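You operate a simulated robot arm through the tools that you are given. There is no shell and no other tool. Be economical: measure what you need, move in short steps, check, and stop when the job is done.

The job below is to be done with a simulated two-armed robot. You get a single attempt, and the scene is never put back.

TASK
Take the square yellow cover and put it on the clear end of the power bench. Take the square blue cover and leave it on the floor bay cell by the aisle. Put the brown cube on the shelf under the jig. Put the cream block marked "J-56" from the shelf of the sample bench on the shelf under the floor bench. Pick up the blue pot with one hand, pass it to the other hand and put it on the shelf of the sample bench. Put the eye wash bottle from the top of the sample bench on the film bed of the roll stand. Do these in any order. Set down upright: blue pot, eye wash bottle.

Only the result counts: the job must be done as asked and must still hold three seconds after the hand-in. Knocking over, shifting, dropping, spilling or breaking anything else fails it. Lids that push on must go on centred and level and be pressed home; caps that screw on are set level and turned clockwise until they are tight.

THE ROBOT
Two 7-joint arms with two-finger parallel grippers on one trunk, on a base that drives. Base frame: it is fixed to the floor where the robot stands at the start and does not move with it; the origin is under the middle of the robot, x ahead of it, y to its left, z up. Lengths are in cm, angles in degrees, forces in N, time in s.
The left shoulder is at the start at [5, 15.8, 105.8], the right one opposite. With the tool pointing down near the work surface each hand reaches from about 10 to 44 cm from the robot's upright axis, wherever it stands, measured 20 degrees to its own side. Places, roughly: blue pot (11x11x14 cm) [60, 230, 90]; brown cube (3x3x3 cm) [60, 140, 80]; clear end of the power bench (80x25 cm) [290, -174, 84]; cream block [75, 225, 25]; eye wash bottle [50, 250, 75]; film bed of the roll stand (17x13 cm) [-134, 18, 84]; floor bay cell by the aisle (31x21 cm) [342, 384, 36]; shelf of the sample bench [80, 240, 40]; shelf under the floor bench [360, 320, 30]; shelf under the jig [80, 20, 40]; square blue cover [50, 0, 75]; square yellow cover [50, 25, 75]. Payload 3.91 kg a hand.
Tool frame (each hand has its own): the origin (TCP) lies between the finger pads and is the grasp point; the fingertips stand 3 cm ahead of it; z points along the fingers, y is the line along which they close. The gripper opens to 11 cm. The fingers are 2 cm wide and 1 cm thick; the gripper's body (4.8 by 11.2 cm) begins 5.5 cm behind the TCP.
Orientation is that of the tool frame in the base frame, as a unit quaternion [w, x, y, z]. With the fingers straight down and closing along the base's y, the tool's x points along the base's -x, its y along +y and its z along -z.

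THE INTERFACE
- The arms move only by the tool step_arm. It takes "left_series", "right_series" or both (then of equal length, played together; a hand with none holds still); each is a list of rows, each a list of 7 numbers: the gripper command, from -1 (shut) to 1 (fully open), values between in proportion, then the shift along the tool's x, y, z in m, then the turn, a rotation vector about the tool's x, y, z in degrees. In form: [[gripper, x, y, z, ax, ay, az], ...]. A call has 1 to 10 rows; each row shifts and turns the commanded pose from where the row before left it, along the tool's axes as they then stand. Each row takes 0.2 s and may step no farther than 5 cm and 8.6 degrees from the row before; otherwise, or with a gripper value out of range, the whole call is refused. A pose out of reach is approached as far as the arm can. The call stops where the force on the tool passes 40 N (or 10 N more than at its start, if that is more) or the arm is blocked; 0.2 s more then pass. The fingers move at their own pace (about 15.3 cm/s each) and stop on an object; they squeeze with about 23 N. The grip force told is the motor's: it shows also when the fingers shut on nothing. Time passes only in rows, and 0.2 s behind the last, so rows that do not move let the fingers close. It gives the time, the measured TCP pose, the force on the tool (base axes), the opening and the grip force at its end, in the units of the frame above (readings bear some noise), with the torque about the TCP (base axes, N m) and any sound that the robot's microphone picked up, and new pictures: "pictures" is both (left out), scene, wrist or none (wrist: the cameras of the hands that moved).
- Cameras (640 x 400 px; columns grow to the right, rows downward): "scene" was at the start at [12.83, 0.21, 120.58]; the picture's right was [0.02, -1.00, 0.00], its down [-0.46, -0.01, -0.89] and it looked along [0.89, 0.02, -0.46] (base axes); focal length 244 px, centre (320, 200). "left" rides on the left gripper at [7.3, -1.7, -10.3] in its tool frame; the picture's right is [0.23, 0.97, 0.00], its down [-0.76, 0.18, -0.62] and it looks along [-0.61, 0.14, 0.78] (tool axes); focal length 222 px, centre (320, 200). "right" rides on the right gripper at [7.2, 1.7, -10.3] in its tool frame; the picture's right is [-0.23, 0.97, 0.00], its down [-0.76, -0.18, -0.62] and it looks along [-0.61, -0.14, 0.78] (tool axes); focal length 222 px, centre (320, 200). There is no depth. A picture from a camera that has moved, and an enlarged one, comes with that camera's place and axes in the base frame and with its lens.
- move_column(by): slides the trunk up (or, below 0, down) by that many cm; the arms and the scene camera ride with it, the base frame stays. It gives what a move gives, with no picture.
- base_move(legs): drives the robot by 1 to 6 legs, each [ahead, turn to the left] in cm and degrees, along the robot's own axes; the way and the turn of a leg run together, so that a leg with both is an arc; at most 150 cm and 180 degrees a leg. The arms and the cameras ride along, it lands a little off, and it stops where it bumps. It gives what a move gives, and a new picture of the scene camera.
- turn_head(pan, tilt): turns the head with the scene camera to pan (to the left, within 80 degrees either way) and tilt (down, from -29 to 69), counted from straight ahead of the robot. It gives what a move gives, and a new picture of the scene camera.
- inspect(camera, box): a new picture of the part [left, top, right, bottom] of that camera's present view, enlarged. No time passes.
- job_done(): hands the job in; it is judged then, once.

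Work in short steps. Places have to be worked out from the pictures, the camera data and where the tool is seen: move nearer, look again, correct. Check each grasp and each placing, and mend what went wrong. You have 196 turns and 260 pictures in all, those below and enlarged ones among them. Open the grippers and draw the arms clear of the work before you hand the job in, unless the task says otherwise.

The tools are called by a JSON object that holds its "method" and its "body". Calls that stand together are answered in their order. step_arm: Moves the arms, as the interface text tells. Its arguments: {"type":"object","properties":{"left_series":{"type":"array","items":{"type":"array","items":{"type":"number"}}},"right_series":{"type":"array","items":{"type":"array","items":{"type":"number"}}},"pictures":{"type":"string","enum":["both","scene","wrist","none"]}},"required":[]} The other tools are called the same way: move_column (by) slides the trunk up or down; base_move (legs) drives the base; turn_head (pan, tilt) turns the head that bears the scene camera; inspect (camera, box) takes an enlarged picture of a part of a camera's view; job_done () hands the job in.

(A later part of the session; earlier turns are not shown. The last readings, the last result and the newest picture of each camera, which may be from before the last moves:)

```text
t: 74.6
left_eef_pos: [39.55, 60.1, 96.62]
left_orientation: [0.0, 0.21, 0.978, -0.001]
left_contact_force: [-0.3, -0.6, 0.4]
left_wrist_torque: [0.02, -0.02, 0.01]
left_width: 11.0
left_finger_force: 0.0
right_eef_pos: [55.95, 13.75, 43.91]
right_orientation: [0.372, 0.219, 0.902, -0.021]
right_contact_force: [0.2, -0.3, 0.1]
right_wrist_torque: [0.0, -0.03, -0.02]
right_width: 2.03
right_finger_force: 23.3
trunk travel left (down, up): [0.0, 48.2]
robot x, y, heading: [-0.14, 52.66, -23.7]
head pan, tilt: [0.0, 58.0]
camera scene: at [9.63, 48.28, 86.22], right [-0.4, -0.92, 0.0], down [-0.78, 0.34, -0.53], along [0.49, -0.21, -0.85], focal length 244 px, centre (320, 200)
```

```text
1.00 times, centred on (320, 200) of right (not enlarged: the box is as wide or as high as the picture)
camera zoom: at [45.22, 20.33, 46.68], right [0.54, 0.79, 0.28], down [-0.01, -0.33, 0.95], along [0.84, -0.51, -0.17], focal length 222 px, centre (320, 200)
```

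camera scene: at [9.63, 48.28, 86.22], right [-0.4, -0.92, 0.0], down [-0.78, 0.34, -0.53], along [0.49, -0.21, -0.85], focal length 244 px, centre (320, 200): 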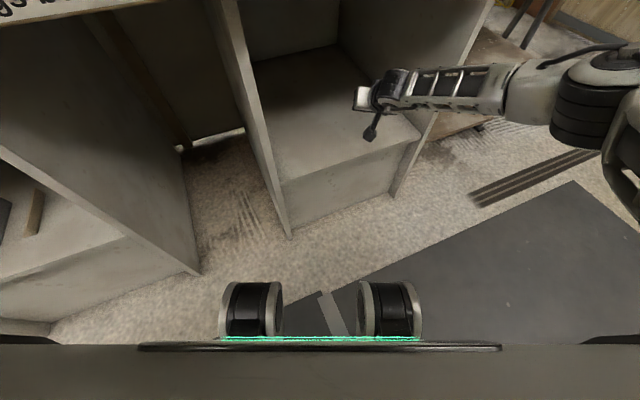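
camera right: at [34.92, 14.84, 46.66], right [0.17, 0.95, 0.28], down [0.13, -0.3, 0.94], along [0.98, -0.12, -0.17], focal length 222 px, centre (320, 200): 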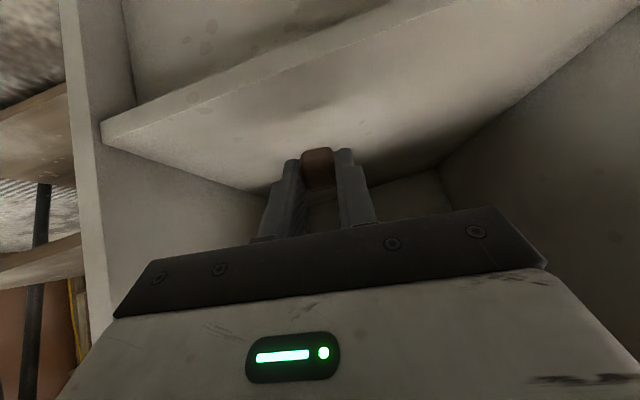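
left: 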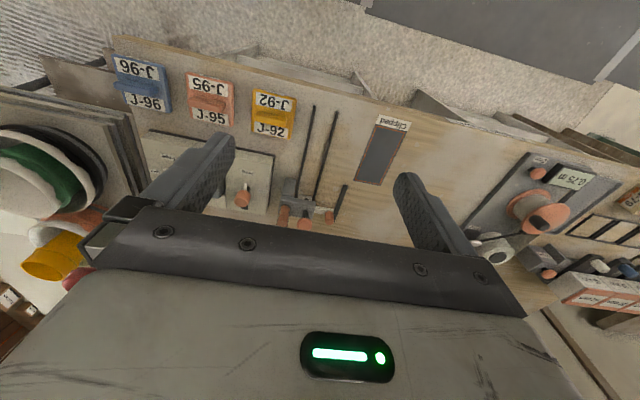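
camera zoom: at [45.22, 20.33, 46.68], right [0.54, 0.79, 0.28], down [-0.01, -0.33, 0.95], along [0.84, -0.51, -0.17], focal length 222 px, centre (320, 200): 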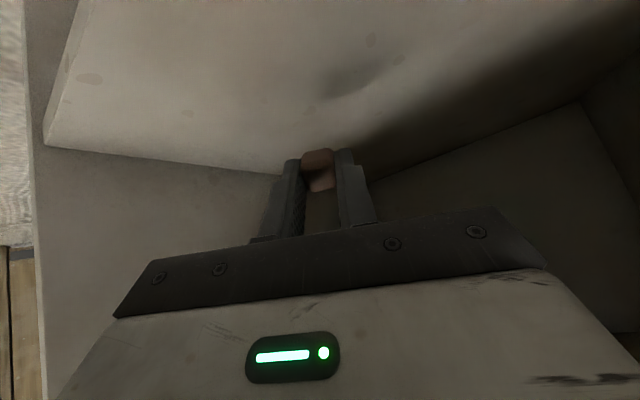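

The hand is inside the bay over the shelf. I'll lower it to just above the surface, then feel for contact.

{"method": "step_arm", "body": {"right_series": [[-1, 0.03, -0.0055, 0.0318, 0, 0, 0], [-1, 0.03, -0.0055, 0.0318, 0, 0, 0], [-1, 0.004, -0.0007, 0.004, 0, 0, 0], [-1, 0.004, -0.0007, 0.004, 0, 0, 0], [-1, 0, 0, 0, 0, 0, 0]]}}

```text
t: 75.1
left_eef_pos: [39.41, 60.13, 96.58]
left_orientation: [-0.001, 0.211, 0.978, -0.001]
left_contact_force: [0.1, 0.2, 0.5]
left_wrist_torque: [0.03, -0.01, -0.02]
left_width: 11.02
left_finger_force: 0.0
right_eef_pos: [56.42, 13.81, 38.44]
right_orientation: [0.379, 0.22, 0.899, -0.019]
right_contact_force: [-6.6, 2.4, 13.3]
right_wrist_torque: [-0.14, 0.09, -0.12]
right_width: 2.05
right_finger_force: 23.2
trunk travel left (down, up): [0.0, 48.2]
robot x, y, heading: [-0.03, 52.5, -23.8]
head pan, tilt: [0.0, 58.0]
stopped in row 2 (right hand): the force on the tool passed its limit at 94 N (the readings are from after the stop); the commanded pose is now the measured one
camera scene: at [9.53, 48.32, 86.27], right [-0.4, -0.92, 0.0], down [-0.78, 0.34, -0.53], along [0.49, -0.21, -0.85], focal length 244 px, centre (320, 200)
camera right: at [45.67, 20.32, 41.02], right [0.54, 0.79, 0.29], down [-0.02, -0.33, 0.95], along [0.84, -0.52, -0.16], focal length 222 px, centre (320, 200)
```

scene: 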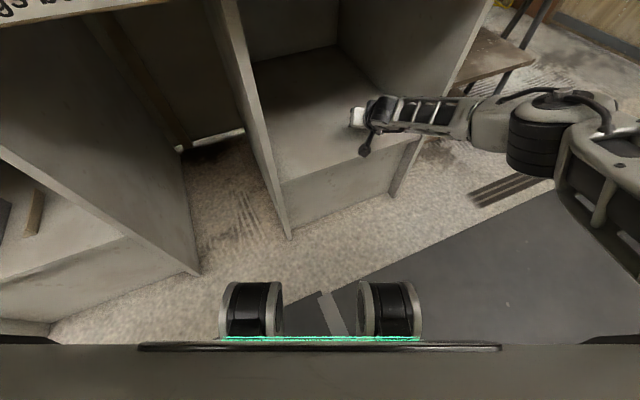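
right: 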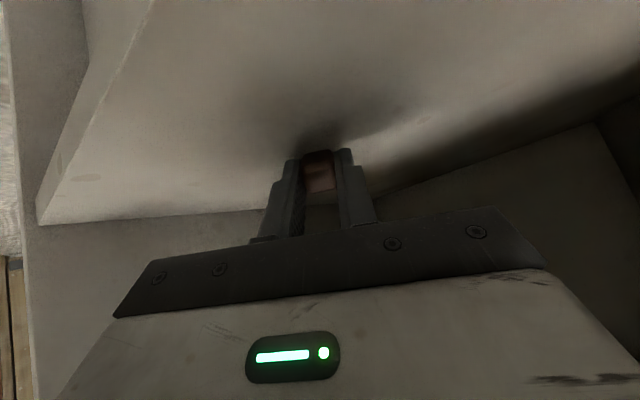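

The tips are in contact with the shelf (its top is nearer z 35). I'll release the cube and back the hand off upward a little.

{"method": "step_arm", "body": {"right_series": [[-0.5, 0, 0, 0, 0, 0, 0], [-0.2, 0, 0, 0, 0, 0, 0], [0, 0, 0, 0, 0, 0, 0], [0, -0.01, 0, -0.03, 0, 0, 0], [0, -0.02, 0, -0.04, 0, 0, 0]]}}

```text
t: 76.3
left_eef_pos: [39.4, 59.99, 96.43]
left_orientation: [0.001, 0.21, 0.978, -0.001]
left_contact_force: [-0.8, -0.1, -0.6]
left_wrist_torque: [-0.02, 0.01, 0.05]
left_width: 11.03
left_finger_force: 0.0
right_eef_pos: [53.28, 14.07, 45.01]
right_orientation: [0.376, 0.221, 0.9, -0.021]
right_contact_force: [-0.5, -0.9, 0.5]
right_wrist_torque: [0.02, -0.05, -0.01]
right_width: 5.5
right_finger_force: 0.1
trunk travel left (down, up): [0.0, 48.2]
robot x, y, heading: [-0.26, 52.62, -23.6]
head pan, tilt: [0.0, 58.0]
camera scene: at [9.61, 48.25, 86.2], right [-0.4, -0.92, 0.0], down [-0.78, 0.34, -0.53], along [0.48, -0.21, -0.85], focal length 244 px, centre (320, 200)
camera right: at [42.65, 20.6, 47.75], right [0.54, 0.79, 0.28], down [-0.02, -0.32, 0.95], along [0.84, -0.52, -0.16], focal length 222 px, centre (320, 200)
```

scene: 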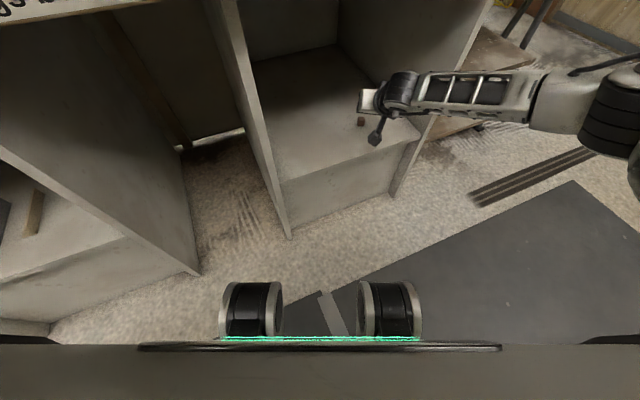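
right: 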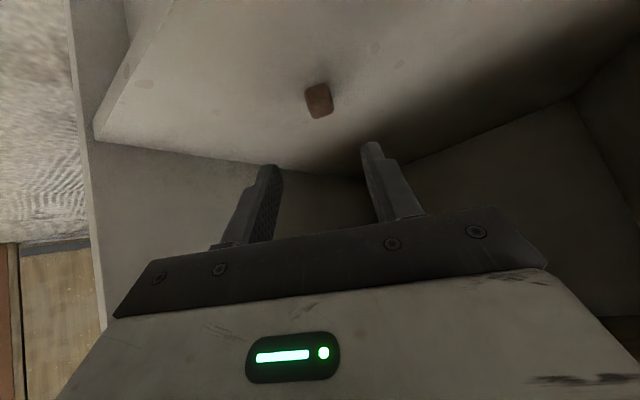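

The brown cube rests on the shelf. I'll back out, raise the trunk, and return the right hand to pointing down.

{"method": "base_move", "body": {"legs": [[-40, 0]]}}

{"method": "move_column", "body": {"by": 30}}

{"method": "step_arm", "body": {"right_series": [[1, 0.03, 0, -0.03, 0, 8, 0], [1, 0.03, 0, -0.03, 0, 8, 0], [1, 0.03, 0, -0.03, 0, 8, 0], [1, 0.03, 0, -0.03, 0, 8, 0], [1, 0.03, 0, -0.03, 0, 8, 0], [1, 0.01, 0, -0.04, 0, 4.3, 0]], "left_series": [[1, -0.02, 0, 0, 0, 0, 0], [1, -0.02, 0, 0, 0, 0, 0], [1, -0.02, 0, 0, 0, 0, 0], [1, -0.02, 0, 0, 0, 0, 0], [1, 0, 0, 0, 0, 0, 0], [1, 0, 0, 0, 0, 0, 0]], "pictures": "none"}}

```text
t: 78.8
left_eef_pos: [2.95, 76.08, 96.54]
left_orientation: [-0.001, 0.212, 0.977, -0.001]
left_contact_force: [-0.2, -0.1, -0.2]
left_wrist_torque: [0.02, -0.02, 0.0]
left_width: 11.0
left_finger_force: 0.0
right_eef_pos: [17.0, 30.09, 45.24]
right_orientation: [0.377, 0.221, 0.899, -0.02]
right_contact_force: [0.2, 0.0, -0.6]
right_wrist_torque: [-0.01, 0.02, -0.03]
right_width: 5.5
right_finger_force: 0.0
trunk travel left (down, up): [0.0, 48.2]
robot x, y, heading: [-36.64, 68.65, -23.7]
head pan, tilt: [0.0, 58.0]
camera scene: at [-26.85, 64.32, 86.22], right [-0.4, -0.91, 0.0], down [-0.78, 0.34, -0.53], along [0.48, -0.21, -0.85], focal length 244 px, centre (320, 200)
```

scene: 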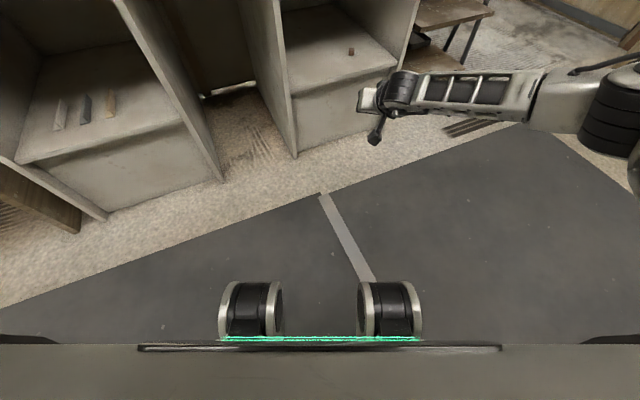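

```text
t: 81.8
left_eef_pos: [3.0, 76.11, 126.59]
left_orientation: [-0.001, 0.211, 0.977, -0.001]
left_contact_force: [0.1, -1.2, -0.8]
left_wrist_torque: [-0.01, 0.0, 0.0]
left_width: 10.99
left_finger_force: 0.0
right_eef_pos: [16.99, 30.08, 75.33]
right_orientation: [0.376, 0.222, 0.899, -0.02]
right_contact_force: [0.6, 0.3, 0.9]
right_wrist_torque: [0.03, 0.01, -0.03]
right_width: 5.52
right_finger_force: 0.1
trunk travel left (down, up): [-30.0, 18.2]
robot x, y, heading: [-36.28, 68.82, -24.4]
head pan, tilt: [0.0, 58.0]
```

```text
t: 83.2
left_eef_pos: [10.22, 72.79, 126.59]
left_orientation: [0.0, 0.212, 0.977, 0.0]
left_contact_force: [0.6, -0.6, 0.7]
left_wrist_torque: [-0.03, 0.02, 0.01]
left_width: 11.02
left_finger_force: 0.0
right_eef_pos: [-2.92, 37.88, 85.3]
right_orientation: [0.01, 0.212, 0.975, 0.065]
right_contact_force: [-0.5, -0.4, 1.2]
right_wrist_torque: [-0.03, 0.01, 0.01]
right_width: 11.02
right_finger_force: 0.1
trunk travel left (down, up): [-30.0, 18.2]
robot x, y, heading: [-36.74, 68.63, -23.6]
head pan, tilt: [0.0, 58.0]
```

I'll level the right hand's small roll and raise it, then drive to the covers at y ≈ 10 facing the bench.

{"method": "step_arm", "body": {"right_series": [[1, 0, 0, 0, 7.6, 0, 0], [1, 0, 0, -0.045, 0, 0, 0], [1, 0, 0, -0.045, 0, 0, 0], [1, 0, 0, -0.045, 0, 0, 0], [1, 0, 0, -0.045, 0, 0, 0]], "left_series": [[1, 0, 0, 0.04, 0, 0, 0], [1, 0, 0, 0.04, 0, 0, 0], [1, 0, 0, 0.04, 0, 0, 0], [1, 0, 0, 0.04, 0, 0, 0], [1, 0, 0, 0.04, 0, 0, 0]], "pictures": "none"}}

{"method": "base_move", "body": {"legs": [[0, -66.4], [58.5, 0], [0, 90], [37, 0]]}}

{"method": "turn_head", "body": {"pan": 0, "tilt": 45}}

```text
t: 84.4
left_eef_pos: [10.18, 72.69, 106.55]
left_orientation: [0.001, 0.21, 0.978, -0.001]
left_contact_force: [-0.6, 0.1, 0.9]
left_wrist_torque: [-0.02, -0.02, 0.01]
left_width: 11.0
left_finger_force: 0.1
right_eef_pos: [-2.66, 37.83, 103.27]
right_orientation: [-0.004, 0.213, 0.977, -0.001]
right_contact_force: [0.2, -0.2, 0.1]
right_wrist_torque: [-0.01, -0.03, 0.02]
right_width: 10.98
right_finger_force: 0.1
trunk travel left (down, up): [-30.0, 18.2]
robot x, y, heading: [-36.31, 68.8, -23.8]
head pan, tilt: [0.0, 58.0]
```

```text
t: 96.4
left_eef_pos: [41.74, 33.88, 106.68]
left_orientation: [-0.002, 0.0, 1.0, -0.001]
left_contact_force: [-0.5, 0.6, 0.8]
left_wrist_torque: [0.01, 0.01, -0.01]
left_width: 10.99
left_finger_force: 0.0
right_eef_pos: [44.58, -3.3, 103.26]
right_orientation: [-0.004, 0.001, 1.0, 0.0]
right_contact_force: [-0.2, -0.1, -0.3]
right_wrist_torque: [-0.01, 0.0, -0.01]
right_width: 10.97
right_finger_force: 0.2
trunk travel left (down, up): [-30.0, 18.2]
robot x, y, heading: [1.1, 10.72, 0.6]
head pan, tilt: [0.0, 58.0]
camera scene: at [11.56, 11.04, 116.22], right [0.01, -1.0, 0.0], down [-0.85, -0.01, -0.53], along [0.53, 0.01, -0.85], focal length 244 px, centre (320, 200)
```

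scene: 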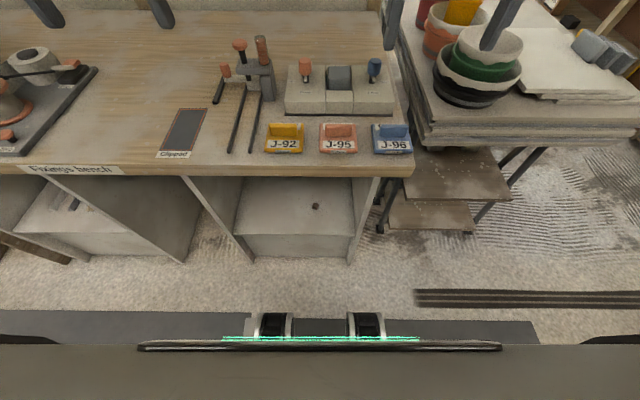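

```text
t: 97.2
left_eef_pos: [41.85, 33.88, 106.59]
left_orientation: [0.0, 0.0, 1.0, -0.001]
left_contact_force: [-0.4, -0.4, 0.3]
left_wrist_torque: [0.02, -0.01, -0.03]
left_width: 11.0
left_finger_force: 0.1
right_eef_pos: [44.47, -3.14, 103.11]
right_orientation: [-0.004, 0.002, 1.0, -0.001]
right_contact_force: [-0.7, -0.3, -0.1]
right_wrist_torque: [0.01, -0.02, -0.04]
right_width: 10.99
right_finger_force: 0.0
trunk travel left (down, up): [-30.0, 18.2]
robot x, y, heading: [0.87, 10.99, 0.6]
head pan, tilt: [0.0, 45.0]
camera scene: at [12.77, 11.05, 117.93], right [0.01, -1.0, 0.0], down [-0.71, -0.01, -0.71], along [0.71, 0.01, -0.71], focal length 244 px, centre (320, 200)
```

scene: 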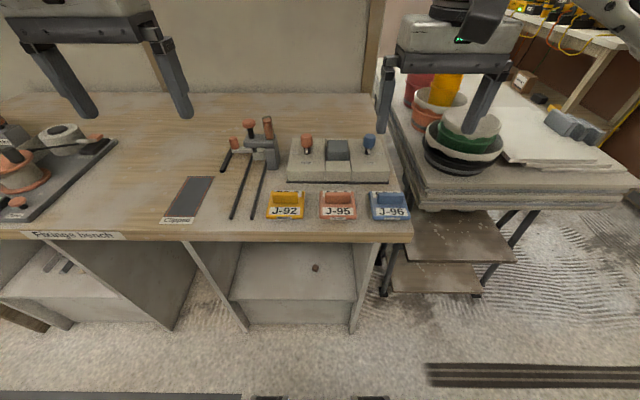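

I'll drive 12 cm closer and view the covers with both wrist cameras from above.

{"method": "base_move", "body": {"legs": [[12, 0]]}}

{"method": "step_arm", "body": {"left_series": [[1, -0.005, -0.04, 0, 0, 0, 0], [1, 0, -0.04, 0.02, 0, 0, 0], [1, 0, -0.03, 0.05, 0, 0, 0]], "right_series": [[1, 0.01, 0, 0, 0, 0, 0], [1, 0.01, 0, 0.02, 0, 0, 0], [1, 0.005, 0, 0.02, 0, 0, 0]], "pictures": "wrist"}}

```text
t: 98.4
left_eef_pos: [53.66, 34.03, 106.53]
left_orientation: [0.0, 0.0, 1.0, -0.001]
left_contact_force: [-0.7, -0.3, 0.4]
left_wrist_torque: [-0.01, 0.01, 0.0]
left_width: 10.98
left_finger_force: 0.1
right_eef_pos: [56.33, -3.05, 103.09]
right_orientation: [-0.004, 0.001, 1.0, -0.001]
right_contact_force: [-0.4, -0.4, -0.3]
right_wrist_torque: [0.0, 0.02, 0.01]
right_width: 11.01
right_finger_force: 0.1
trunk travel left (down, up): [-30.0, 18.2]
robot x, y, heading: [12.73, 10.9, 1.1]
head pan, tilt: [0.0, 45.0]
camera scene: at [24.68, 11.16, 117.92], right [0.01, -1.0, 0.0], down [-0.71, -0.01, -0.71], along [0.71, 0.01, -0.71], focal length 244 px, centre (320, 200)
```

scene: 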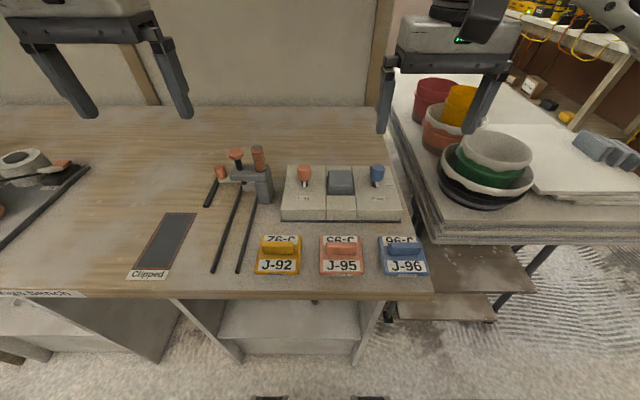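

```text
refused: row 3 steps farther than a row can; nothing moved
```

Triangulation gives the covers at about (49, 19) and (49, -3.4), bench top near 79. I'll bring each hand above its cover and look.

{"method": "step_arm", "body": {"left_series": [[1, 0.015, -0.045, 0, 0, 0, 0], [1, 0.015, -0.045, 0, 0, 0, 0], [1, 0.015, -0.045, 0.01, 0, 0, 0], [1, 0.003, -0.015, 0.04, 0, 0, 0]], "right_series": [[1, 0.025, 0, 0, 0, 0, 0], [1, 0.02, 0, 0, 0, 0, 0], [1, 0.02, 0, 0.01, 0, 0, 0], [1, 0.008, 0, 0.01, 0, 0, 0]], "pictures": "wrist"}}

```text
t: 99.4
left_eef_pos: [48.91, 18.9, 101.5]
left_orientation: [0.0, 0.0, 1.0, 0.0]
left_contact_force: [-0.2, -0.2, 0.5]
left_wrist_torque: [0.01, -0.02, -0.01]
left_width: 11.0
left_finger_force: 0.1
right_eef_pos: [49.02, -3.1, 101.26]
right_orientation: [-0.004, 0.002, 1.0, -0.001]
right_contact_force: [0.4, -0.5, 0.4]
right_wrist_torque: [-0.01, 0.01, -0.02]
right_width: 11.01
right_finger_force: 0.1
trunk travel left (down, up): [-30.0, 18.2]
robot x, y, heading: [12.64, 10.95, 0.6]
head pan, tilt: [0.0, 45.0]
camera right: at [41.88, -1.27, 111.68], right [0.23, 0.97, 0.0], down [0.77, -0.18, 0.62], along [0.6, -0.15, -0.79], focal length 222 px, centre (320, 200)
camera left: at [41.72, 17.15, 111.83], right [-0.23, 0.97, 0.0], down [0.76, 0.18, 0.62], along [0.61, 0.14, -0.78], focal length 222 px, centre (320, 200)
```

right: 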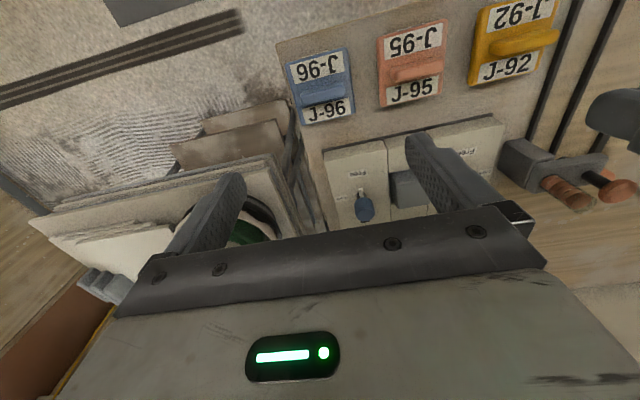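
left: 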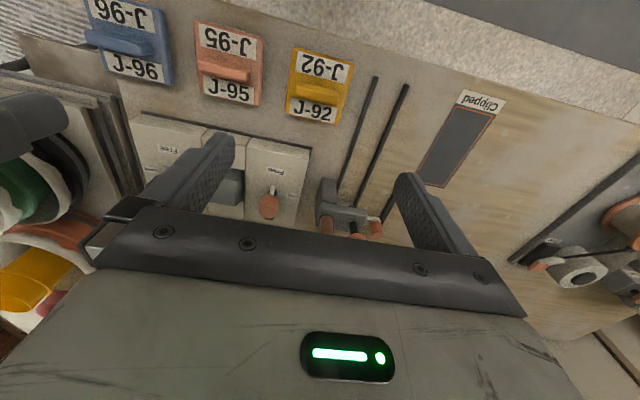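

The wrist views put blue at (48.1, -2.7) and yellow at (48.1, 18.3), each with a raised bar along y. I'll centre above them and descend to z ≈ 89 with the fingers at 7.5 cm.

{"method": "step_arm", "body": {"left_series": [[0.36, 0.009, -0.006, 0.02, 0, 0, 0], [0.36, 0, 0, 0.045, 0, 0, 0], [0.36, 0, 0, 0.045, 0, 0, 0], [0.36, 0, 0, 0.015, 0, 0, 0]], "right_series": [[0.36, 0.01, 0.004, 0.02, 0, 0, 0], [0.36, 0, 0, 0.045, 0, 0, 0], [0.36, 0, 0, 0.045, 0, 0, 0], [0.36, 0, 0, 0.015, 0, 0, 0]], "pictures": "wrist"}}

```text
t: 100.4
left_eef_pos: [48.1, 18.19, 89.17]
left_orientation: [0.0, 0.0, 1.0, 0.0]
left_contact_force: [-0.3, -0.8, -0.9]
left_wrist_torque: [-0.04, -0.01, -0.02]
left_width: 7.49
left_finger_force: 0.0
right_eef_pos: [47.92, -2.66, 88.74]
right_orientation: [-0.004, 0.001, 1.0, -0.001]
right_contact_force: [0.0, -0.2, 1.1]
right_wrist_torque: [0.02, 0.02, 0.01]
right_width: 7.46
right_finger_force: 0.0
trunk travel left (down, up): [-30.0, 18.2]
robot x, y, heading: [12.71, 11.14, 0.5]
head pan, tilt: [0.0, 45.0]
camera right: at [40.77, -0.83, 99.12], right [0.23, 0.97, 0.0], down [0.77, -0.18, 0.62], along [0.6, -0.14, -0.79], focal length 222 px, centre (320, 200)
camera left: at [40.82, 16.56, 99.36], right [-0.23, 0.97, 0.0], down [0.76, 0.18, 0.62], along [0.61, 0.14, -0.78], focal length 222 px, centre (320, 200)
```

right: 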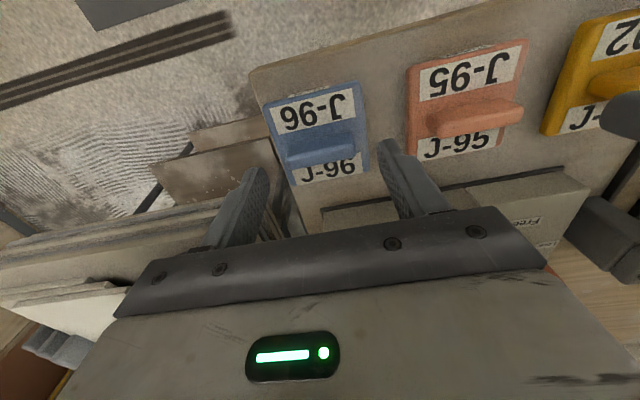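
left: 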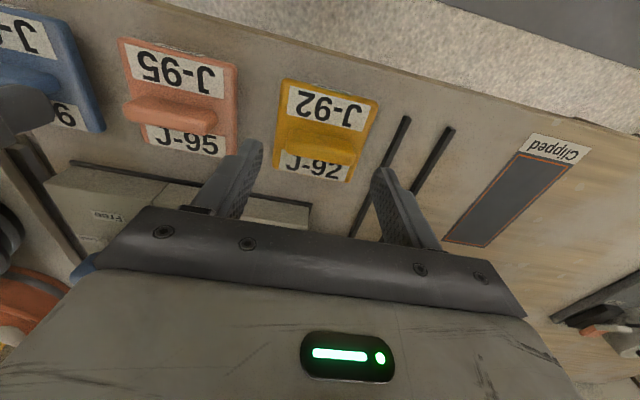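

Both bars line up with the grippers. I'll descend to z ≈ 84, watching for contact, and close on the bars.

{"method": "step_arm", "body": {"left_series": [[0.36, -0.002, 0.004, 0.03, 0, 0, 0], [0.36, 0, 0, 0.02, 0, 0, 0], [-1, 0, 0, 0, 0, 0, 0], [-1, 0, 0, 0, 0, 0, 0], [-1, 0, 0, 0, 0, 0, 0]], "right_series": [[0.36, -0.003, 0, 0.03, 0, 0, 0], [0.36, 0, 0, 0.016, 0, 0, 0], [-1, 0, 0, 0, 0, 0, 0], [-1, 0, 0, 0, 0, 0, 0], [-1, 0, 0, 0, 0, 0, 0]], "pictures": "wrist"}}

```text
t: 101.6
left_eef_pos: [48.06, 18.76, 84.36]
left_orientation: [0.003, 0.0, 1.0, -0.002]
left_contact_force: [-0.7, -1.1, 16.6]
left_wrist_torque: [-0.34, 0.1, 0.01]
left_width: 7.24
left_finger_force: 22.9
right_eef_pos: [48.16, -2.63, 84.29]
right_orientation: [-0.001, 0.003, 1.0, 0.0]
right_contact_force: [4.1, -0.3, 22.4]
right_wrist_torque: [-0.01, -0.09, 0.01]
right_width: 7.34
right_finger_force: 23.0
trunk travel left (down, up): [-30.0, 18.2]
robot x, y, heading: [12.76, 11.03, 0.6]
head pan, tilt: [0.0, 45.0]
camera right: at [40.99, -0.81, 94.74], right [0.23, 0.97, 0.0], down [0.76, -0.18, 0.62], along [0.6, -0.14, -0.78], focal length 222 px, centre (320, 200)
camera left: at [40.85, 16.99, 94.52], right [-0.23, 0.97, 0.0], down [0.76, 0.18, 0.63], along [0.61, 0.14, -0.78], focal length 222 px, centre (320, 200)
```

right: 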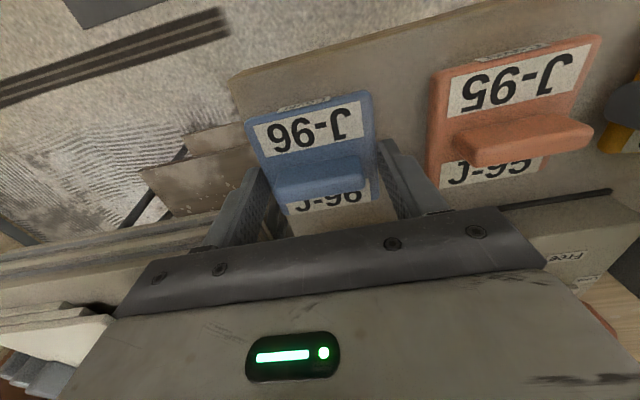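
left: 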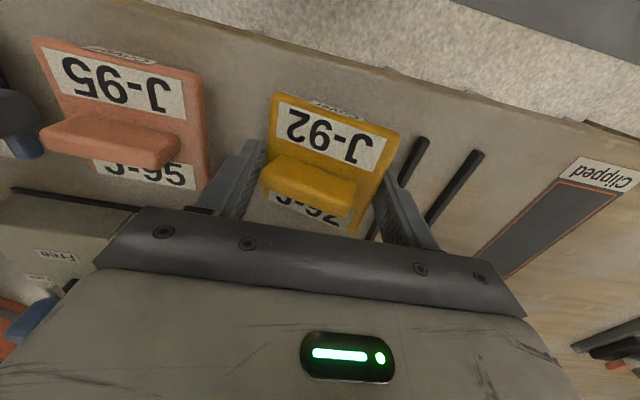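

The grippers hold at about 7.3 cm, i.e. on the covers' sides. I'll lift slightly to check the hold.

{"method": "step_arm", "body": {"left_series": [[-1, 0, 0, -0.01, 0, 0, 0], [-1, 0, 0, -0.02, 0, 0, 0]], "right_series": [[-1, 0, 0, -0.01, 0, 0, 0], [-1, 0, 0, -0.02, 0, 0, 0]]}}

```text
t: 102.2
left_eef_pos: [48.21, 18.71, 87.08]
left_orientation: [0.0, 0.0, 1.0, 0.0]
left_contact_force: [0.5, -0.3, -0.5]
left_wrist_torque: [0.02, -0.02, 0.01]
left_width: 7.26
left_finger_force: 22.9
right_eef_pos: [48.29, -2.75, 86.95]
right_orientation: [-0.005, 0.002, 1.0, -0.001]
right_contact_force: [-0.1, 0.3, -1.2]
right_wrist_torque: [0.03, -0.01, 0.01]
right_width: 7.29
right_finger_force: 22.6
trunk travel left (down, up): [-30.0, 18.2]
robot x, y, heading: [12.63, 10.8, 0.5]
head pan, tilt: [0.0, 45.0]
camera scene: at [24.64, 11.16, 117.9], right [0.01, -1.0, 0.0], down [-0.71, -0.01, -0.71], along [0.71, 0.01, -0.71], focal length 244 px, centre (320, 200)
camera right: at [41.1, -0.86, 97.48], right [0.23, 0.97, -0.01], down [0.77, -0.18, 0.62], along [0.6, -0.15, -0.79], focal length 222 px, centre (320, 200)
camera left: at [40.95, 16.97, 97.31], right [-0.23, 0.97, 0.0], down [0.76, 0.18, 0.62], along [0.61, 0.14, -0.78], focal length 222 px, centre (320, 200)
```

scene: 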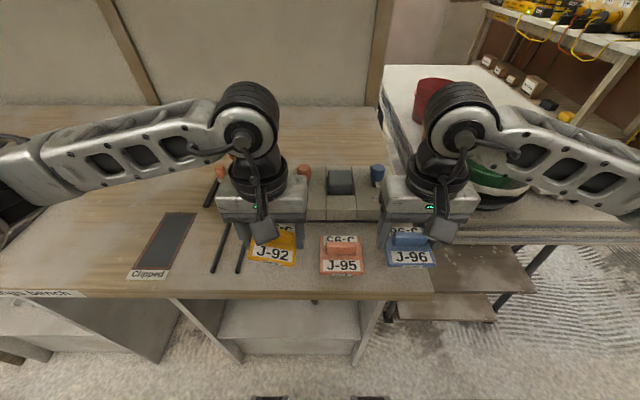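
right: 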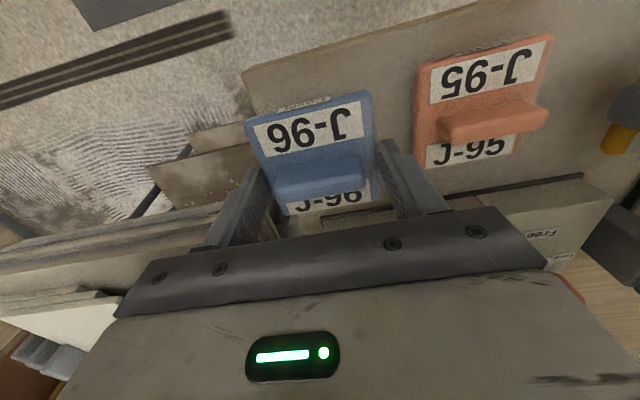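
left: 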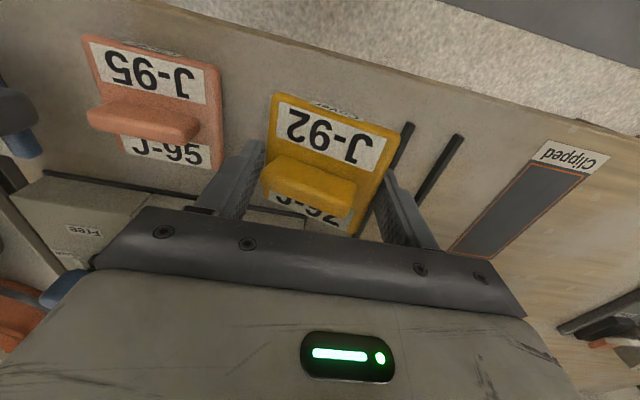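

Both covers are held. I'll lift them high, back off, turn right, and look for a way to the power bench.

{"method": "step_arm", "body": {"left_series": [[-1, 0, 0, -0.045, 0, 0, 0], [-1, 0, 0, -0.045, 0, 0, 0], [-1, 0, 0, -0.045, 0, 0, 0], [-1, 0, 0, -0.045, 0, 0, 0], [-1, 0, 0, 0, 0, 0, 0]], "right_series": [[-1, 0, 0, -0.045, 0, 0, 0], [-1, 0, 0, -0.045, 0, 0, 0], [-1, 0, 0, -0.045, 0, 0, 0], [-1, 0, 0, -0.045, 0, 0, 0], [-1, 0, 0, 0, 0, 0, 0]], "pictures": "none"}}

{"method": "base_move", "body": {"legs": [[-30, 0], [0, -60]]}}

{"method": "turn_head", "body": {"pan": 20, "tilt": 22}}

```text
t: 103.4
left_eef_pos: [48.17, 18.81, 105.18]
left_orientation: [0.0, 0.0, 1.0, 0.0]
left_contact_force: [-0.6, -0.1, -1.0]
left_wrist_torque: [-0.01, -0.01, 0.0]
left_width: 7.25
left_finger_force: 23.0
right_eef_pos: [48.36, -2.77, 105.18]
right_orientation: [-0.004, 0.002, 1.0, -0.001]
right_contact_force: [0.3, 0.3, -1.3]
right_wrist_torque: [-0.01, 0.01, 0.0]
right_width: 7.31
right_finger_force: 23.2
trunk travel left (down, up): [-30.0, 18.2]
robot x, y, heading: [12.82, 10.88, 0.6]
head pan, tilt: [0.0, 45.0]
```

```text
t: 108.1
left_eef_pos: [7.19, -16.03, 105.12]
left_orientation: [-0.001, 0.502, 0.865, 0.0]
left_contact_force: [0.1, -0.5, -1.0]
left_wrist_torque: [0.01, 0.0, 0.0]
left_width: 7.22
left_finger_force: 22.5
right_eef_pos: [-11.26, -26.97, 105.25]
right_orientation: [-0.004, 0.503, 0.864, 0.001]
right_contact_force: [0.0, 0.5, -0.5]
right_wrist_torque: [0.01, -0.01, 0.01]
right_width: 7.32
right_finger_force: 23.3
trunk travel left (down, up): [-30.0, 18.2]
robot x, y, heading: [-17.16, 11.0, -59.6]
head pan, tilt: [0.0, 45.0]
camera scene: at [-11.2, 0.32, 117.93], right [-0.86, -0.5, 0.0], down [-0.36, 0.61, -0.71], along [0.36, -0.61, -0.71], focal length 244 px, centre (320, 200)
```

scene: 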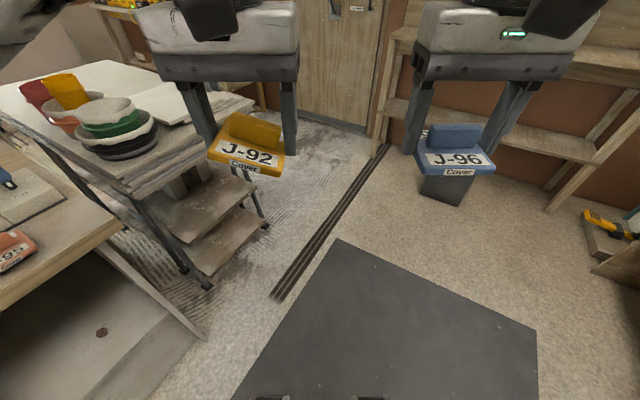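

```text
t: 108.9
left_eef_pos: [7.27, -15.94, 105.21]
left_orientation: [0.0, 0.501, 0.865, -0.001]
left_contact_force: [-1.3, -0.4, -1.0]
left_wrist_torque: [0.0, 0.03, 0.01]
left_width: 7.2
left_finger_force: 23.1
right_eef_pos: [-11.18, -27.11, 105.23]
right_orientation: [-0.004, 0.503, 0.864, 0.001]
right_contact_force: [-0.5, 0.4, -1.1]
right_wrist_torque: [0.0, -0.01, 0.03]
right_width: 7.34
right_finger_force: 22.6
trunk travel left (down, up): [-30.0, 18.2]
robot x, y, heading: [-16.79, 10.86, -59.6]
head pan, tilt: [20.0, 22.0]
camera scene: at [-8.15, 1.41, 121.47], right [-0.64, -0.77, 0.0], down [-0.29, 0.24, -0.93], along [0.71, -0.59, -0.38], focal length 244 px, centre (320, 200)
```

scene: 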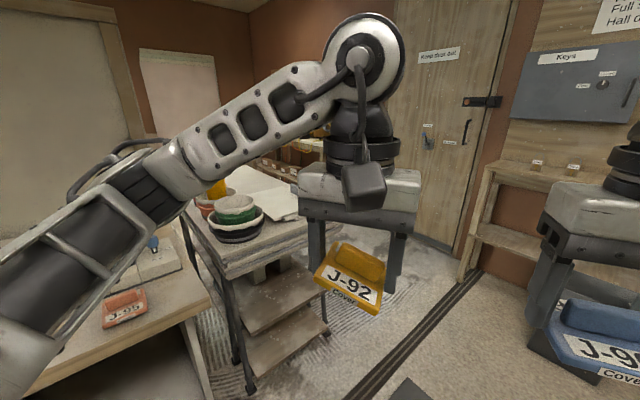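

There is a corridor between the board trolley (ending about y = -65) and the door wall (about y = -200). I'll drive down to y ≈ -122 and turn to face +x to view the power bench.

{"method": "base_move", "body": {"legs": [[0, -23.5], [134, 0], [0, 83]]}}

{"method": "turn_head", "body": {"pan": -5, "tilt": 18}}

```text
t: 116.1
left_eef_pos: [9.24, -146.71, 105.04]
left_orientation: [-0.001, 0.668, 0.744, 0.002]
left_contact_force: [0.0, -0.3, -0.7]
left_wrist_torque: [0.04, -0.01, -0.05]
left_width: 7.19
left_finger_force: 23.0
right_eef_pos: [-11.96, -149.25, 104.94]
right_orientation: [-0.005, 0.67, 0.742, 0.003]
right_contact_force: [1.0, 0.1, -1.4]
right_wrist_torque: [0.0, -0.01, 0.02]
right_width: 7.31
right_finger_force: 22.8
trunk travel left (down, up): [-30.0, 18.2]
robot x, y, heading: [-2.05, -112.35, -83.2]
head pan, tilt: [20.0, 22.0]
stopped in leg 2: the robot was blocked; the commanded pose is now the measured one
camera scene: at [2.13, -124.63, 121.48], right [-0.89, -0.45, 0.0], down [-0.17, 0.34, -0.93], along [0.41, -0.83, -0.37], focal length 244 px, centre (320, 200)
```

scene: 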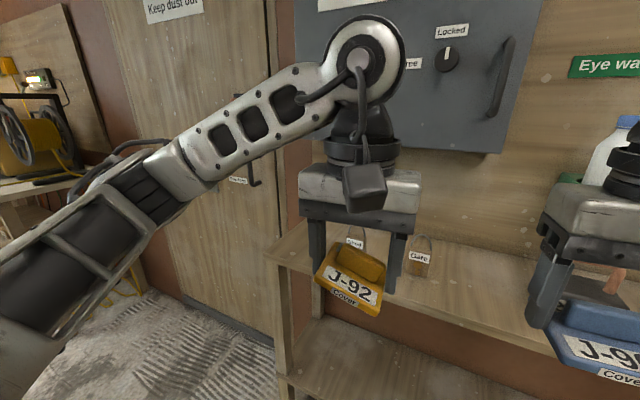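

```text
t: 117.0
left_eef_pos: [9.28, -146.68, 105.05]
left_orientation: [-0.001, 0.669, 0.744, 0.001]
left_contact_force: [0.4, -0.4, -1.0]
left_wrist_torque: [0.02, 0.0, 0.0]
left_width: 7.2
left_finger_force: 23.2
right_eef_pos: [-12.09, -149.3, 105.06]
right_orientation: [-0.004, 0.67, 0.742, 0.003]
right_contact_force: [0.2, 0.1, -0.6]
right_wrist_torque: [0.0, 0.02, -0.02]
right_width: 7.32
right_finger_force: 22.6
trunk travel left (down, up): [-30.0, 18.2]
robot x, y, heading: [-1.99, -112.39, -83.4]
head pan, tilt: [-5.0, 18.0]
camera scene: at [-1.76, -125.65, 122.12], right [-1.0, -0.03, 0.0], down [-0.01, 0.31, -0.95], along [0.03, -0.95, -0.31], focal length 244 px, centre (320, 200)
```

scene: 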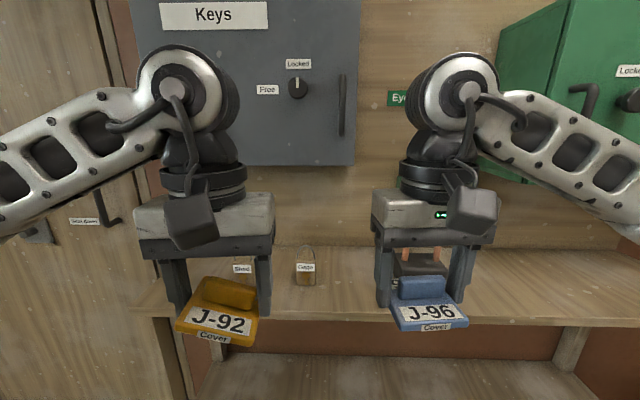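

The base was blocked at y ≈ -112, earlier than expected. I'll look down to see what is in front.

{"method": "turn_head", "body": {"pan": 0, "tilt": 66}}

```text
t: 118.1
left_eef_pos: [9.16, -146.61, 105.1]
left_orientation: [-0.001, 0.669, 0.744, 0.001]
left_contact_force: [-0.2, 1.2, -0.9]
left_wrist_torque: [0.0, -0.01, 0.02]
left_width: 7.19
left_finger_force: 23.2
right_eef_pos: [-12.06, -149.19, 105.1]
right_orientation: [-0.004, 0.67, 0.742, 0.003]
right_contact_force: [-0.2, 0.1, -1.3]
right_wrist_torque: [0.01, -0.03, 0.01]
right_width: 7.33
right_finger_force: 23.7
trunk travel left (down, up): [-30.0, 18.2]
robot x, y, heading: [-2.39, -112.91, -83.4]
head pan, tilt: [0.0, 66.0]
camera scene: at [-1.34, -122.23, 115.33], right [-0.99, -0.11, 0.0], down [-0.1, 0.91, -0.41], along [0.05, -0.4, -0.91], focal length 244 px, centre (320, 200)
```

scene: 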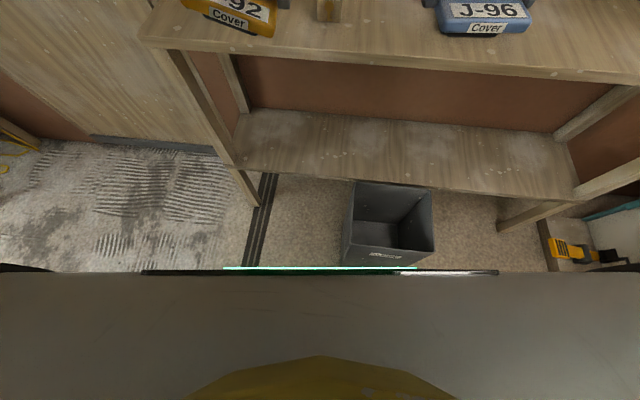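

The base touched the grey bin standing ahead. I'll back off, turn to face +x and look along the corridor.

{"method": "base_move", "body": {"legs": [[-9, 0], [0, 83]]}}

{"method": "turn_head", "body": {"pan": -40, "tilt": 25}}

```text
t: 122.8
left_eef_pos: [32.39, -96.69, 105.17]
left_orientation: [-0.001, 0.013, 1.0, -0.001]
left_contact_force: [0.2, 0.0, -0.8]
left_wrist_torque: [0.03, 0.01, -0.01]
left_width: 7.16
left_finger_force: 23.2
right_eef_pos: [31.97, -118.2, 105.08]
right_orientation: [-0.006, 0.016, 1.0, 0.0]
right_contact_force: [0.1, 0.4, -0.8]
right_wrist_torque: [0.02, -0.01, -0.04]
right_width: 7.33
right_finger_force: 22.8
trunk travel left (down, up): [-30.0, 18.2]
robot x, y, heading: [-3.07, -103.88, -1.0]
head pan, tilt: [0.0, 66.0]
camera scene: at [6.45, -103.66, 115.32], right [-0.02, -1.0, 0.0], down [-0.91, 0.02, -0.41], along [0.41, -0.01, -0.91], focal length 244 px, centre (320, 200)
```

scene: 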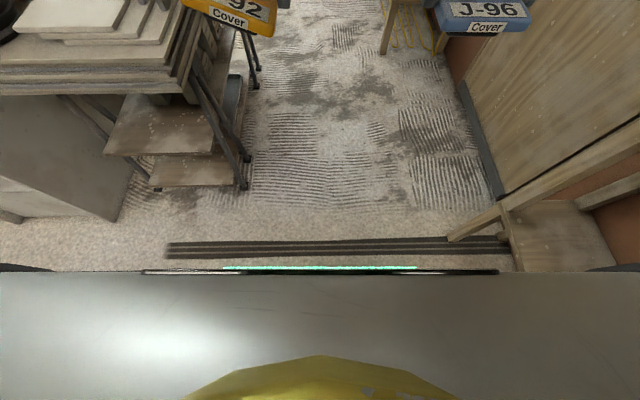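

```text
t: 123.8
left_eef_pos: [32.4, -96.75, 105.12]
left_orientation: [0.0, 0.012, 1.0, 0.0]
left_contact_force: [0.2, 0.3, 0.2]
left_wrist_torque: [-0.01, 0.0, 0.02]
left_width: 7.16
left_finger_force: 23.4
right_eef_pos: [32.2, -118.24, 105.12]
right_orientation: [-0.005, 0.016, 1.0, 0.0]
right_contact_force: [-0.3, 0.8, 0.1]
right_wrist_torque: [0.0, -0.01, 0.0]
right_width: 7.32
right_finger_force: 23.6
trunk travel left (down, up): [-30.0, 18.2]
robot x, y, heading: [-3.1, -103.45, -1.1]
head pan, tilt: [-40.0, 25.0]
camera scene: at [7.46, -109.6, 120.98], right [-0.66, -0.75, 0.0], down [-0.32, 0.28, -0.91], along [0.68, -0.59, -0.42], focal length 244 px, centre (320, 200)
```

scene: 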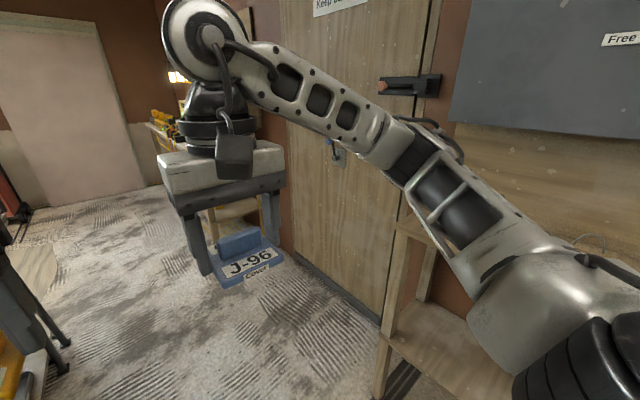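

The corridor along y ≈ -104 is clear, and the power bench starts around x ≈ 175 with its front at y ≈ -155. I'll drive ahead 150 cm and look again.

{"method": "base_move", "body": {"legs": [[0, 1], [150, 0]]}}

{"method": "turn_head", "body": {"pan": -25, "tilt": 30}}

```text
t: 131.6
left_eef_pos: [182.33, -96.29, 105.13]
left_orientation: [0.0, 0.004, 1.0, -0.001]
left_contact_force: [0.9, 0.3, -1.0]
left_wrist_torque: [0.0, -0.01, 0.01]
left_width: 7.18
left_finger_force: 23.2
right_eef_pos: [182.58, -117.57, 105.15]
right_orientation: [-0.004, 0.007, 1.0, -0.001]
right_contact_force: [0.1, 0.0, -0.2]
right_wrist_torque: [-0.01, 0.03, 0.02]
right_width: 7.34
right_finger_force: 22.6
trunk travel left (down, up): [-30.0, 18.2]
robot x, y, heading: [147.09, -103.15, -0.0]
head pan, tilt: [-40.0, 25.0]
camera scene: at [157.76, -109.47, 120.99], right [-0.64, -0.77, 0.0], down [-0.32, 0.27, -0.91], along [0.69, -0.58, -0.42], focal length 244 px, centre (320, 200)
```

scene: 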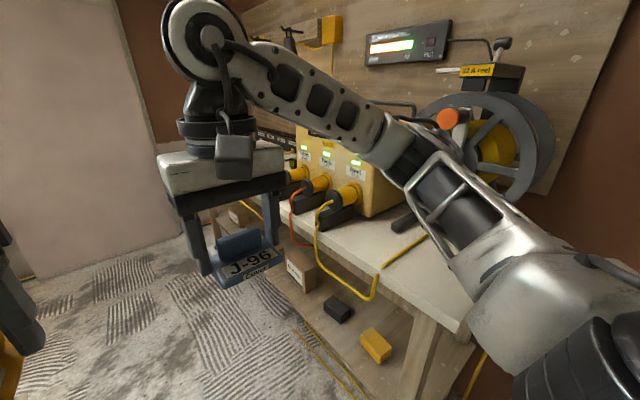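

```text
t: 132.4
left_eef_pos: [182.44, -96.15, 105.12]
left_orientation: [-0.001, 0.004, 1.0, 0.0]
left_contact_force: [-0.5, -0.5, -0.5]
left_wrist_torque: [-0.01, 0.02, 0.0]
left_width: 7.18
left_finger_force: 22.8
right_eef_pos: [182.5, -117.64, 105.06]
right_orientation: [-0.005, 0.006, 1.0, -0.001]
right_contact_force: [0.4, -0.7, -0.6]
right_wrist_torque: [-0.01, 0.01, 0.0]
right_width: 7.33
right_finger_force: 23.0
trunk travel left (down, up): [-30.0, 18.2]
robot x, y, heading: [146.77, -103.6, -0.1]
head pan, tilt: [-25.0, 30.0]
camera scene: at [158.89, -107.37, 120.2], right [-0.42, -0.91, 0.0], down [-0.45, 0.21, -0.87], along [0.78, -0.37, -0.5], focal length 244 px, centre (320, 200)
```

scene: 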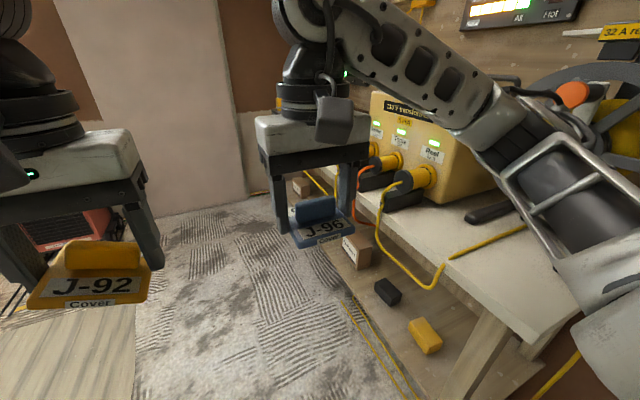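

The yellow and chargers sit at the near end, so the clear end is farther. I'll drive on 125 cm and turn right to face the bench.

{"method": "base_move", "body": {"legs": [[125, 0], [0, -90]]}}

{"method": "turn_head", "body": {"pan": 0, "tilt": 40}}

```text
t: 142.5
left_eef_pos: [279.67, -139.44, 105.19]
left_orientation: [-0.001, 0.711, 0.703, 0.001]
left_contact_force: [-0.2, -0.2, -0.9]
left_wrist_torque: [0.01, 0.02, 0.0]
left_width: 7.16
left_finger_force: 22.5
right_eef_pos: [258.16, -139.48, 105.1]
right_orientation: [-0.005, 0.713, 0.701, 0.003]
right_contact_force: [-0.6, -0.4, -1.0]
right_wrist_torque: [0.03, 0.0, -0.01]
right_width: 7.34
right_finger_force: 22.4
trunk travel left (down, up): [-30.0, 18.2]
robot x, y, heading: [271.97, -103.69, -90.1]
head pan, tilt: [-25.0, 30.0]
camera scene: at [268.24, -116.16, 120.19], right [-0.9, 0.43, 0.0], down [0.21, 0.45, -0.87], along [-0.37, -0.78, -0.5], focal length 244 px, centre (320, 200)
```

scene: 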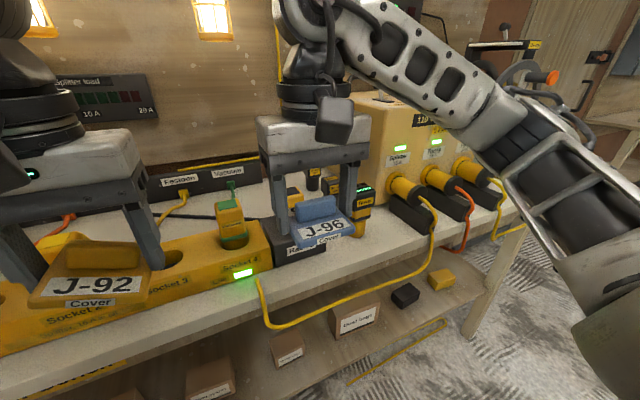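

```text
t: 143.4
left_eef_pos: [279.68, -139.39, 105.1]
left_orientation: [0.0, 0.712, 0.703, 0.0]
left_contact_force: [0.6, -0.8, -0.6]
left_wrist_torque: [-0.01, 0.01, -0.01]
left_width: 7.15
left_finger_force: 22.8
right_eef_pos: [258.22, -139.47, 105.17]
right_orientation: [-0.004, 0.713, 0.701, 0.003]
right_contact_force: [0.4, 0.4, -0.4]
right_wrist_torque: [0.05, -0.01, -0.02]
right_width: 7.32
right_finger_force: 23.1
trunk travel left (down, up): [-30.0, 18.2]
robot x, y, heading: [272.32, -103.8, -89.9]
head pan, tilt: [0.0, 40.0]
camera scene: at [272.05, -116.48, 118.66], right [-1.0, 0.0, 0.0], down [0.0, 0.64, -0.77], along [0.0, -0.77, -0.64], focal length 244 px, centre (320, 200)
```

scene: 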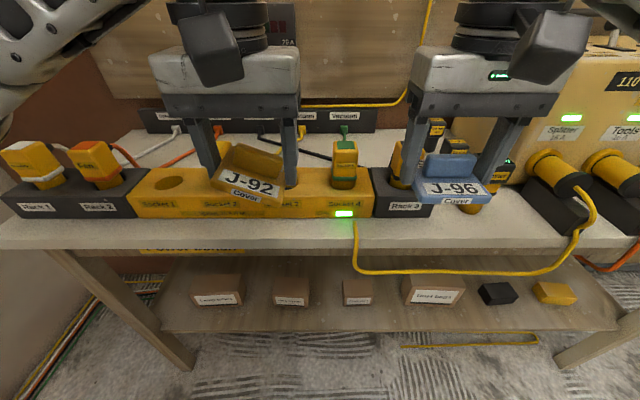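

The clear strip is behind the socket racks (y ≈ -161 to -187). I'll raise the trunk for clearance and a better view from above.

{"method": "move_column", "body": {"by": 18}}

{"method": "turn_head", "body": {"pan": 8, "tilt": 50}}

{"method": "inspect", "body": {"camera": "left", "box": [0, 0, 640, 400]}}

```text
t: 145.4
left_eef_pos: [279.73, -139.52, 123.03]
left_orientation: [-0.001, 0.711, 0.703, 0.0]
left_contact_force: [-0.2, 0.3, -1.6]
left_wrist_torque: [-0.02, -0.02, -0.03]
left_width: 7.16
left_finger_force: 22.6
right_eef_pos: [258.18, -139.44, 123.15]
right_orientation: [-0.005, 0.714, 0.7, 0.002]
right_contact_force: [0.0, -0.2, -1.9]
right_wrist_torque: [0.02, 0.03, -0.03]
right_width: 7.31
right_finger_force: 22.8
trunk travel left (down, up): [-48.0, 0.2]
robot x, y, heading: [272.19, -104.32, -90.1]
head pan, tilt: [0.0, 40.0]
```

```text
t: 146.1
left_eef_pos: [279.63, -139.43, 123.15]
left_orientation: [-0.001, 0.711, 0.703, 0.001]
left_contact_force: [0.9, -0.4, -1.2]
left_wrist_torque: [-0.01, -0.02, 0.03]
left_width: 7.15
left_finger_force: 22.7
right_eef_pos: [258.1, -139.45, 123.09]
right_orientation: [-0.005, 0.713, 0.701, 0.003]
right_contact_force: [0.0, -1.4, -1.2]
right_wrist_torque: [-0.01, 0.02, -0.03]
right_width: 7.31
right_finger_force: 23.3
trunk travel left (down, up): [-48.0, 0.2]
robot x, y, heading: [272.7, -104.16, -90.0]
head pan, tilt: [8.0, 50.0]
camera scene: at [273.13, -115.61, 135.25], right [-0.99, -0.13, 0.0], down [-0.1, 0.76, -0.64], along [0.09, -0.64, -0.77], focal length 244 px, centre (320, 200)
```

scene: 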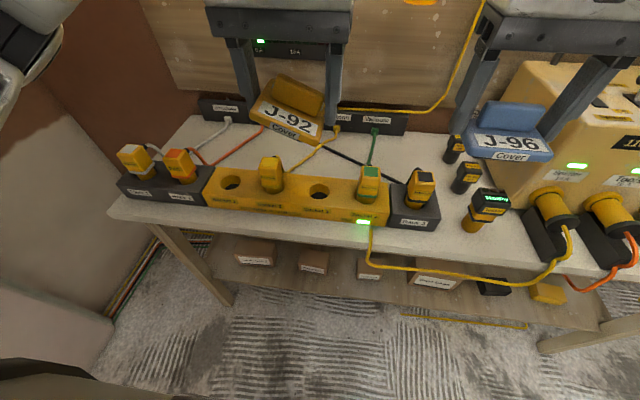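

```text
1.00 times, centred on (320, 200) of left (not enlarged: the box is as wide or as high as the picture)
camera zoom: at [278.12, -132.25, 133.33], right [0.98, 0.22, 0.0], down [0.17, -0.76, 0.62], along [0.13, -0.61, -0.78], focal length 222 px, centre (320, 200)
```

zoom: 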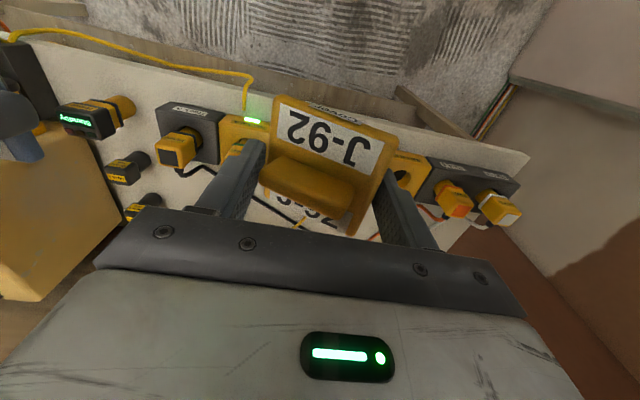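

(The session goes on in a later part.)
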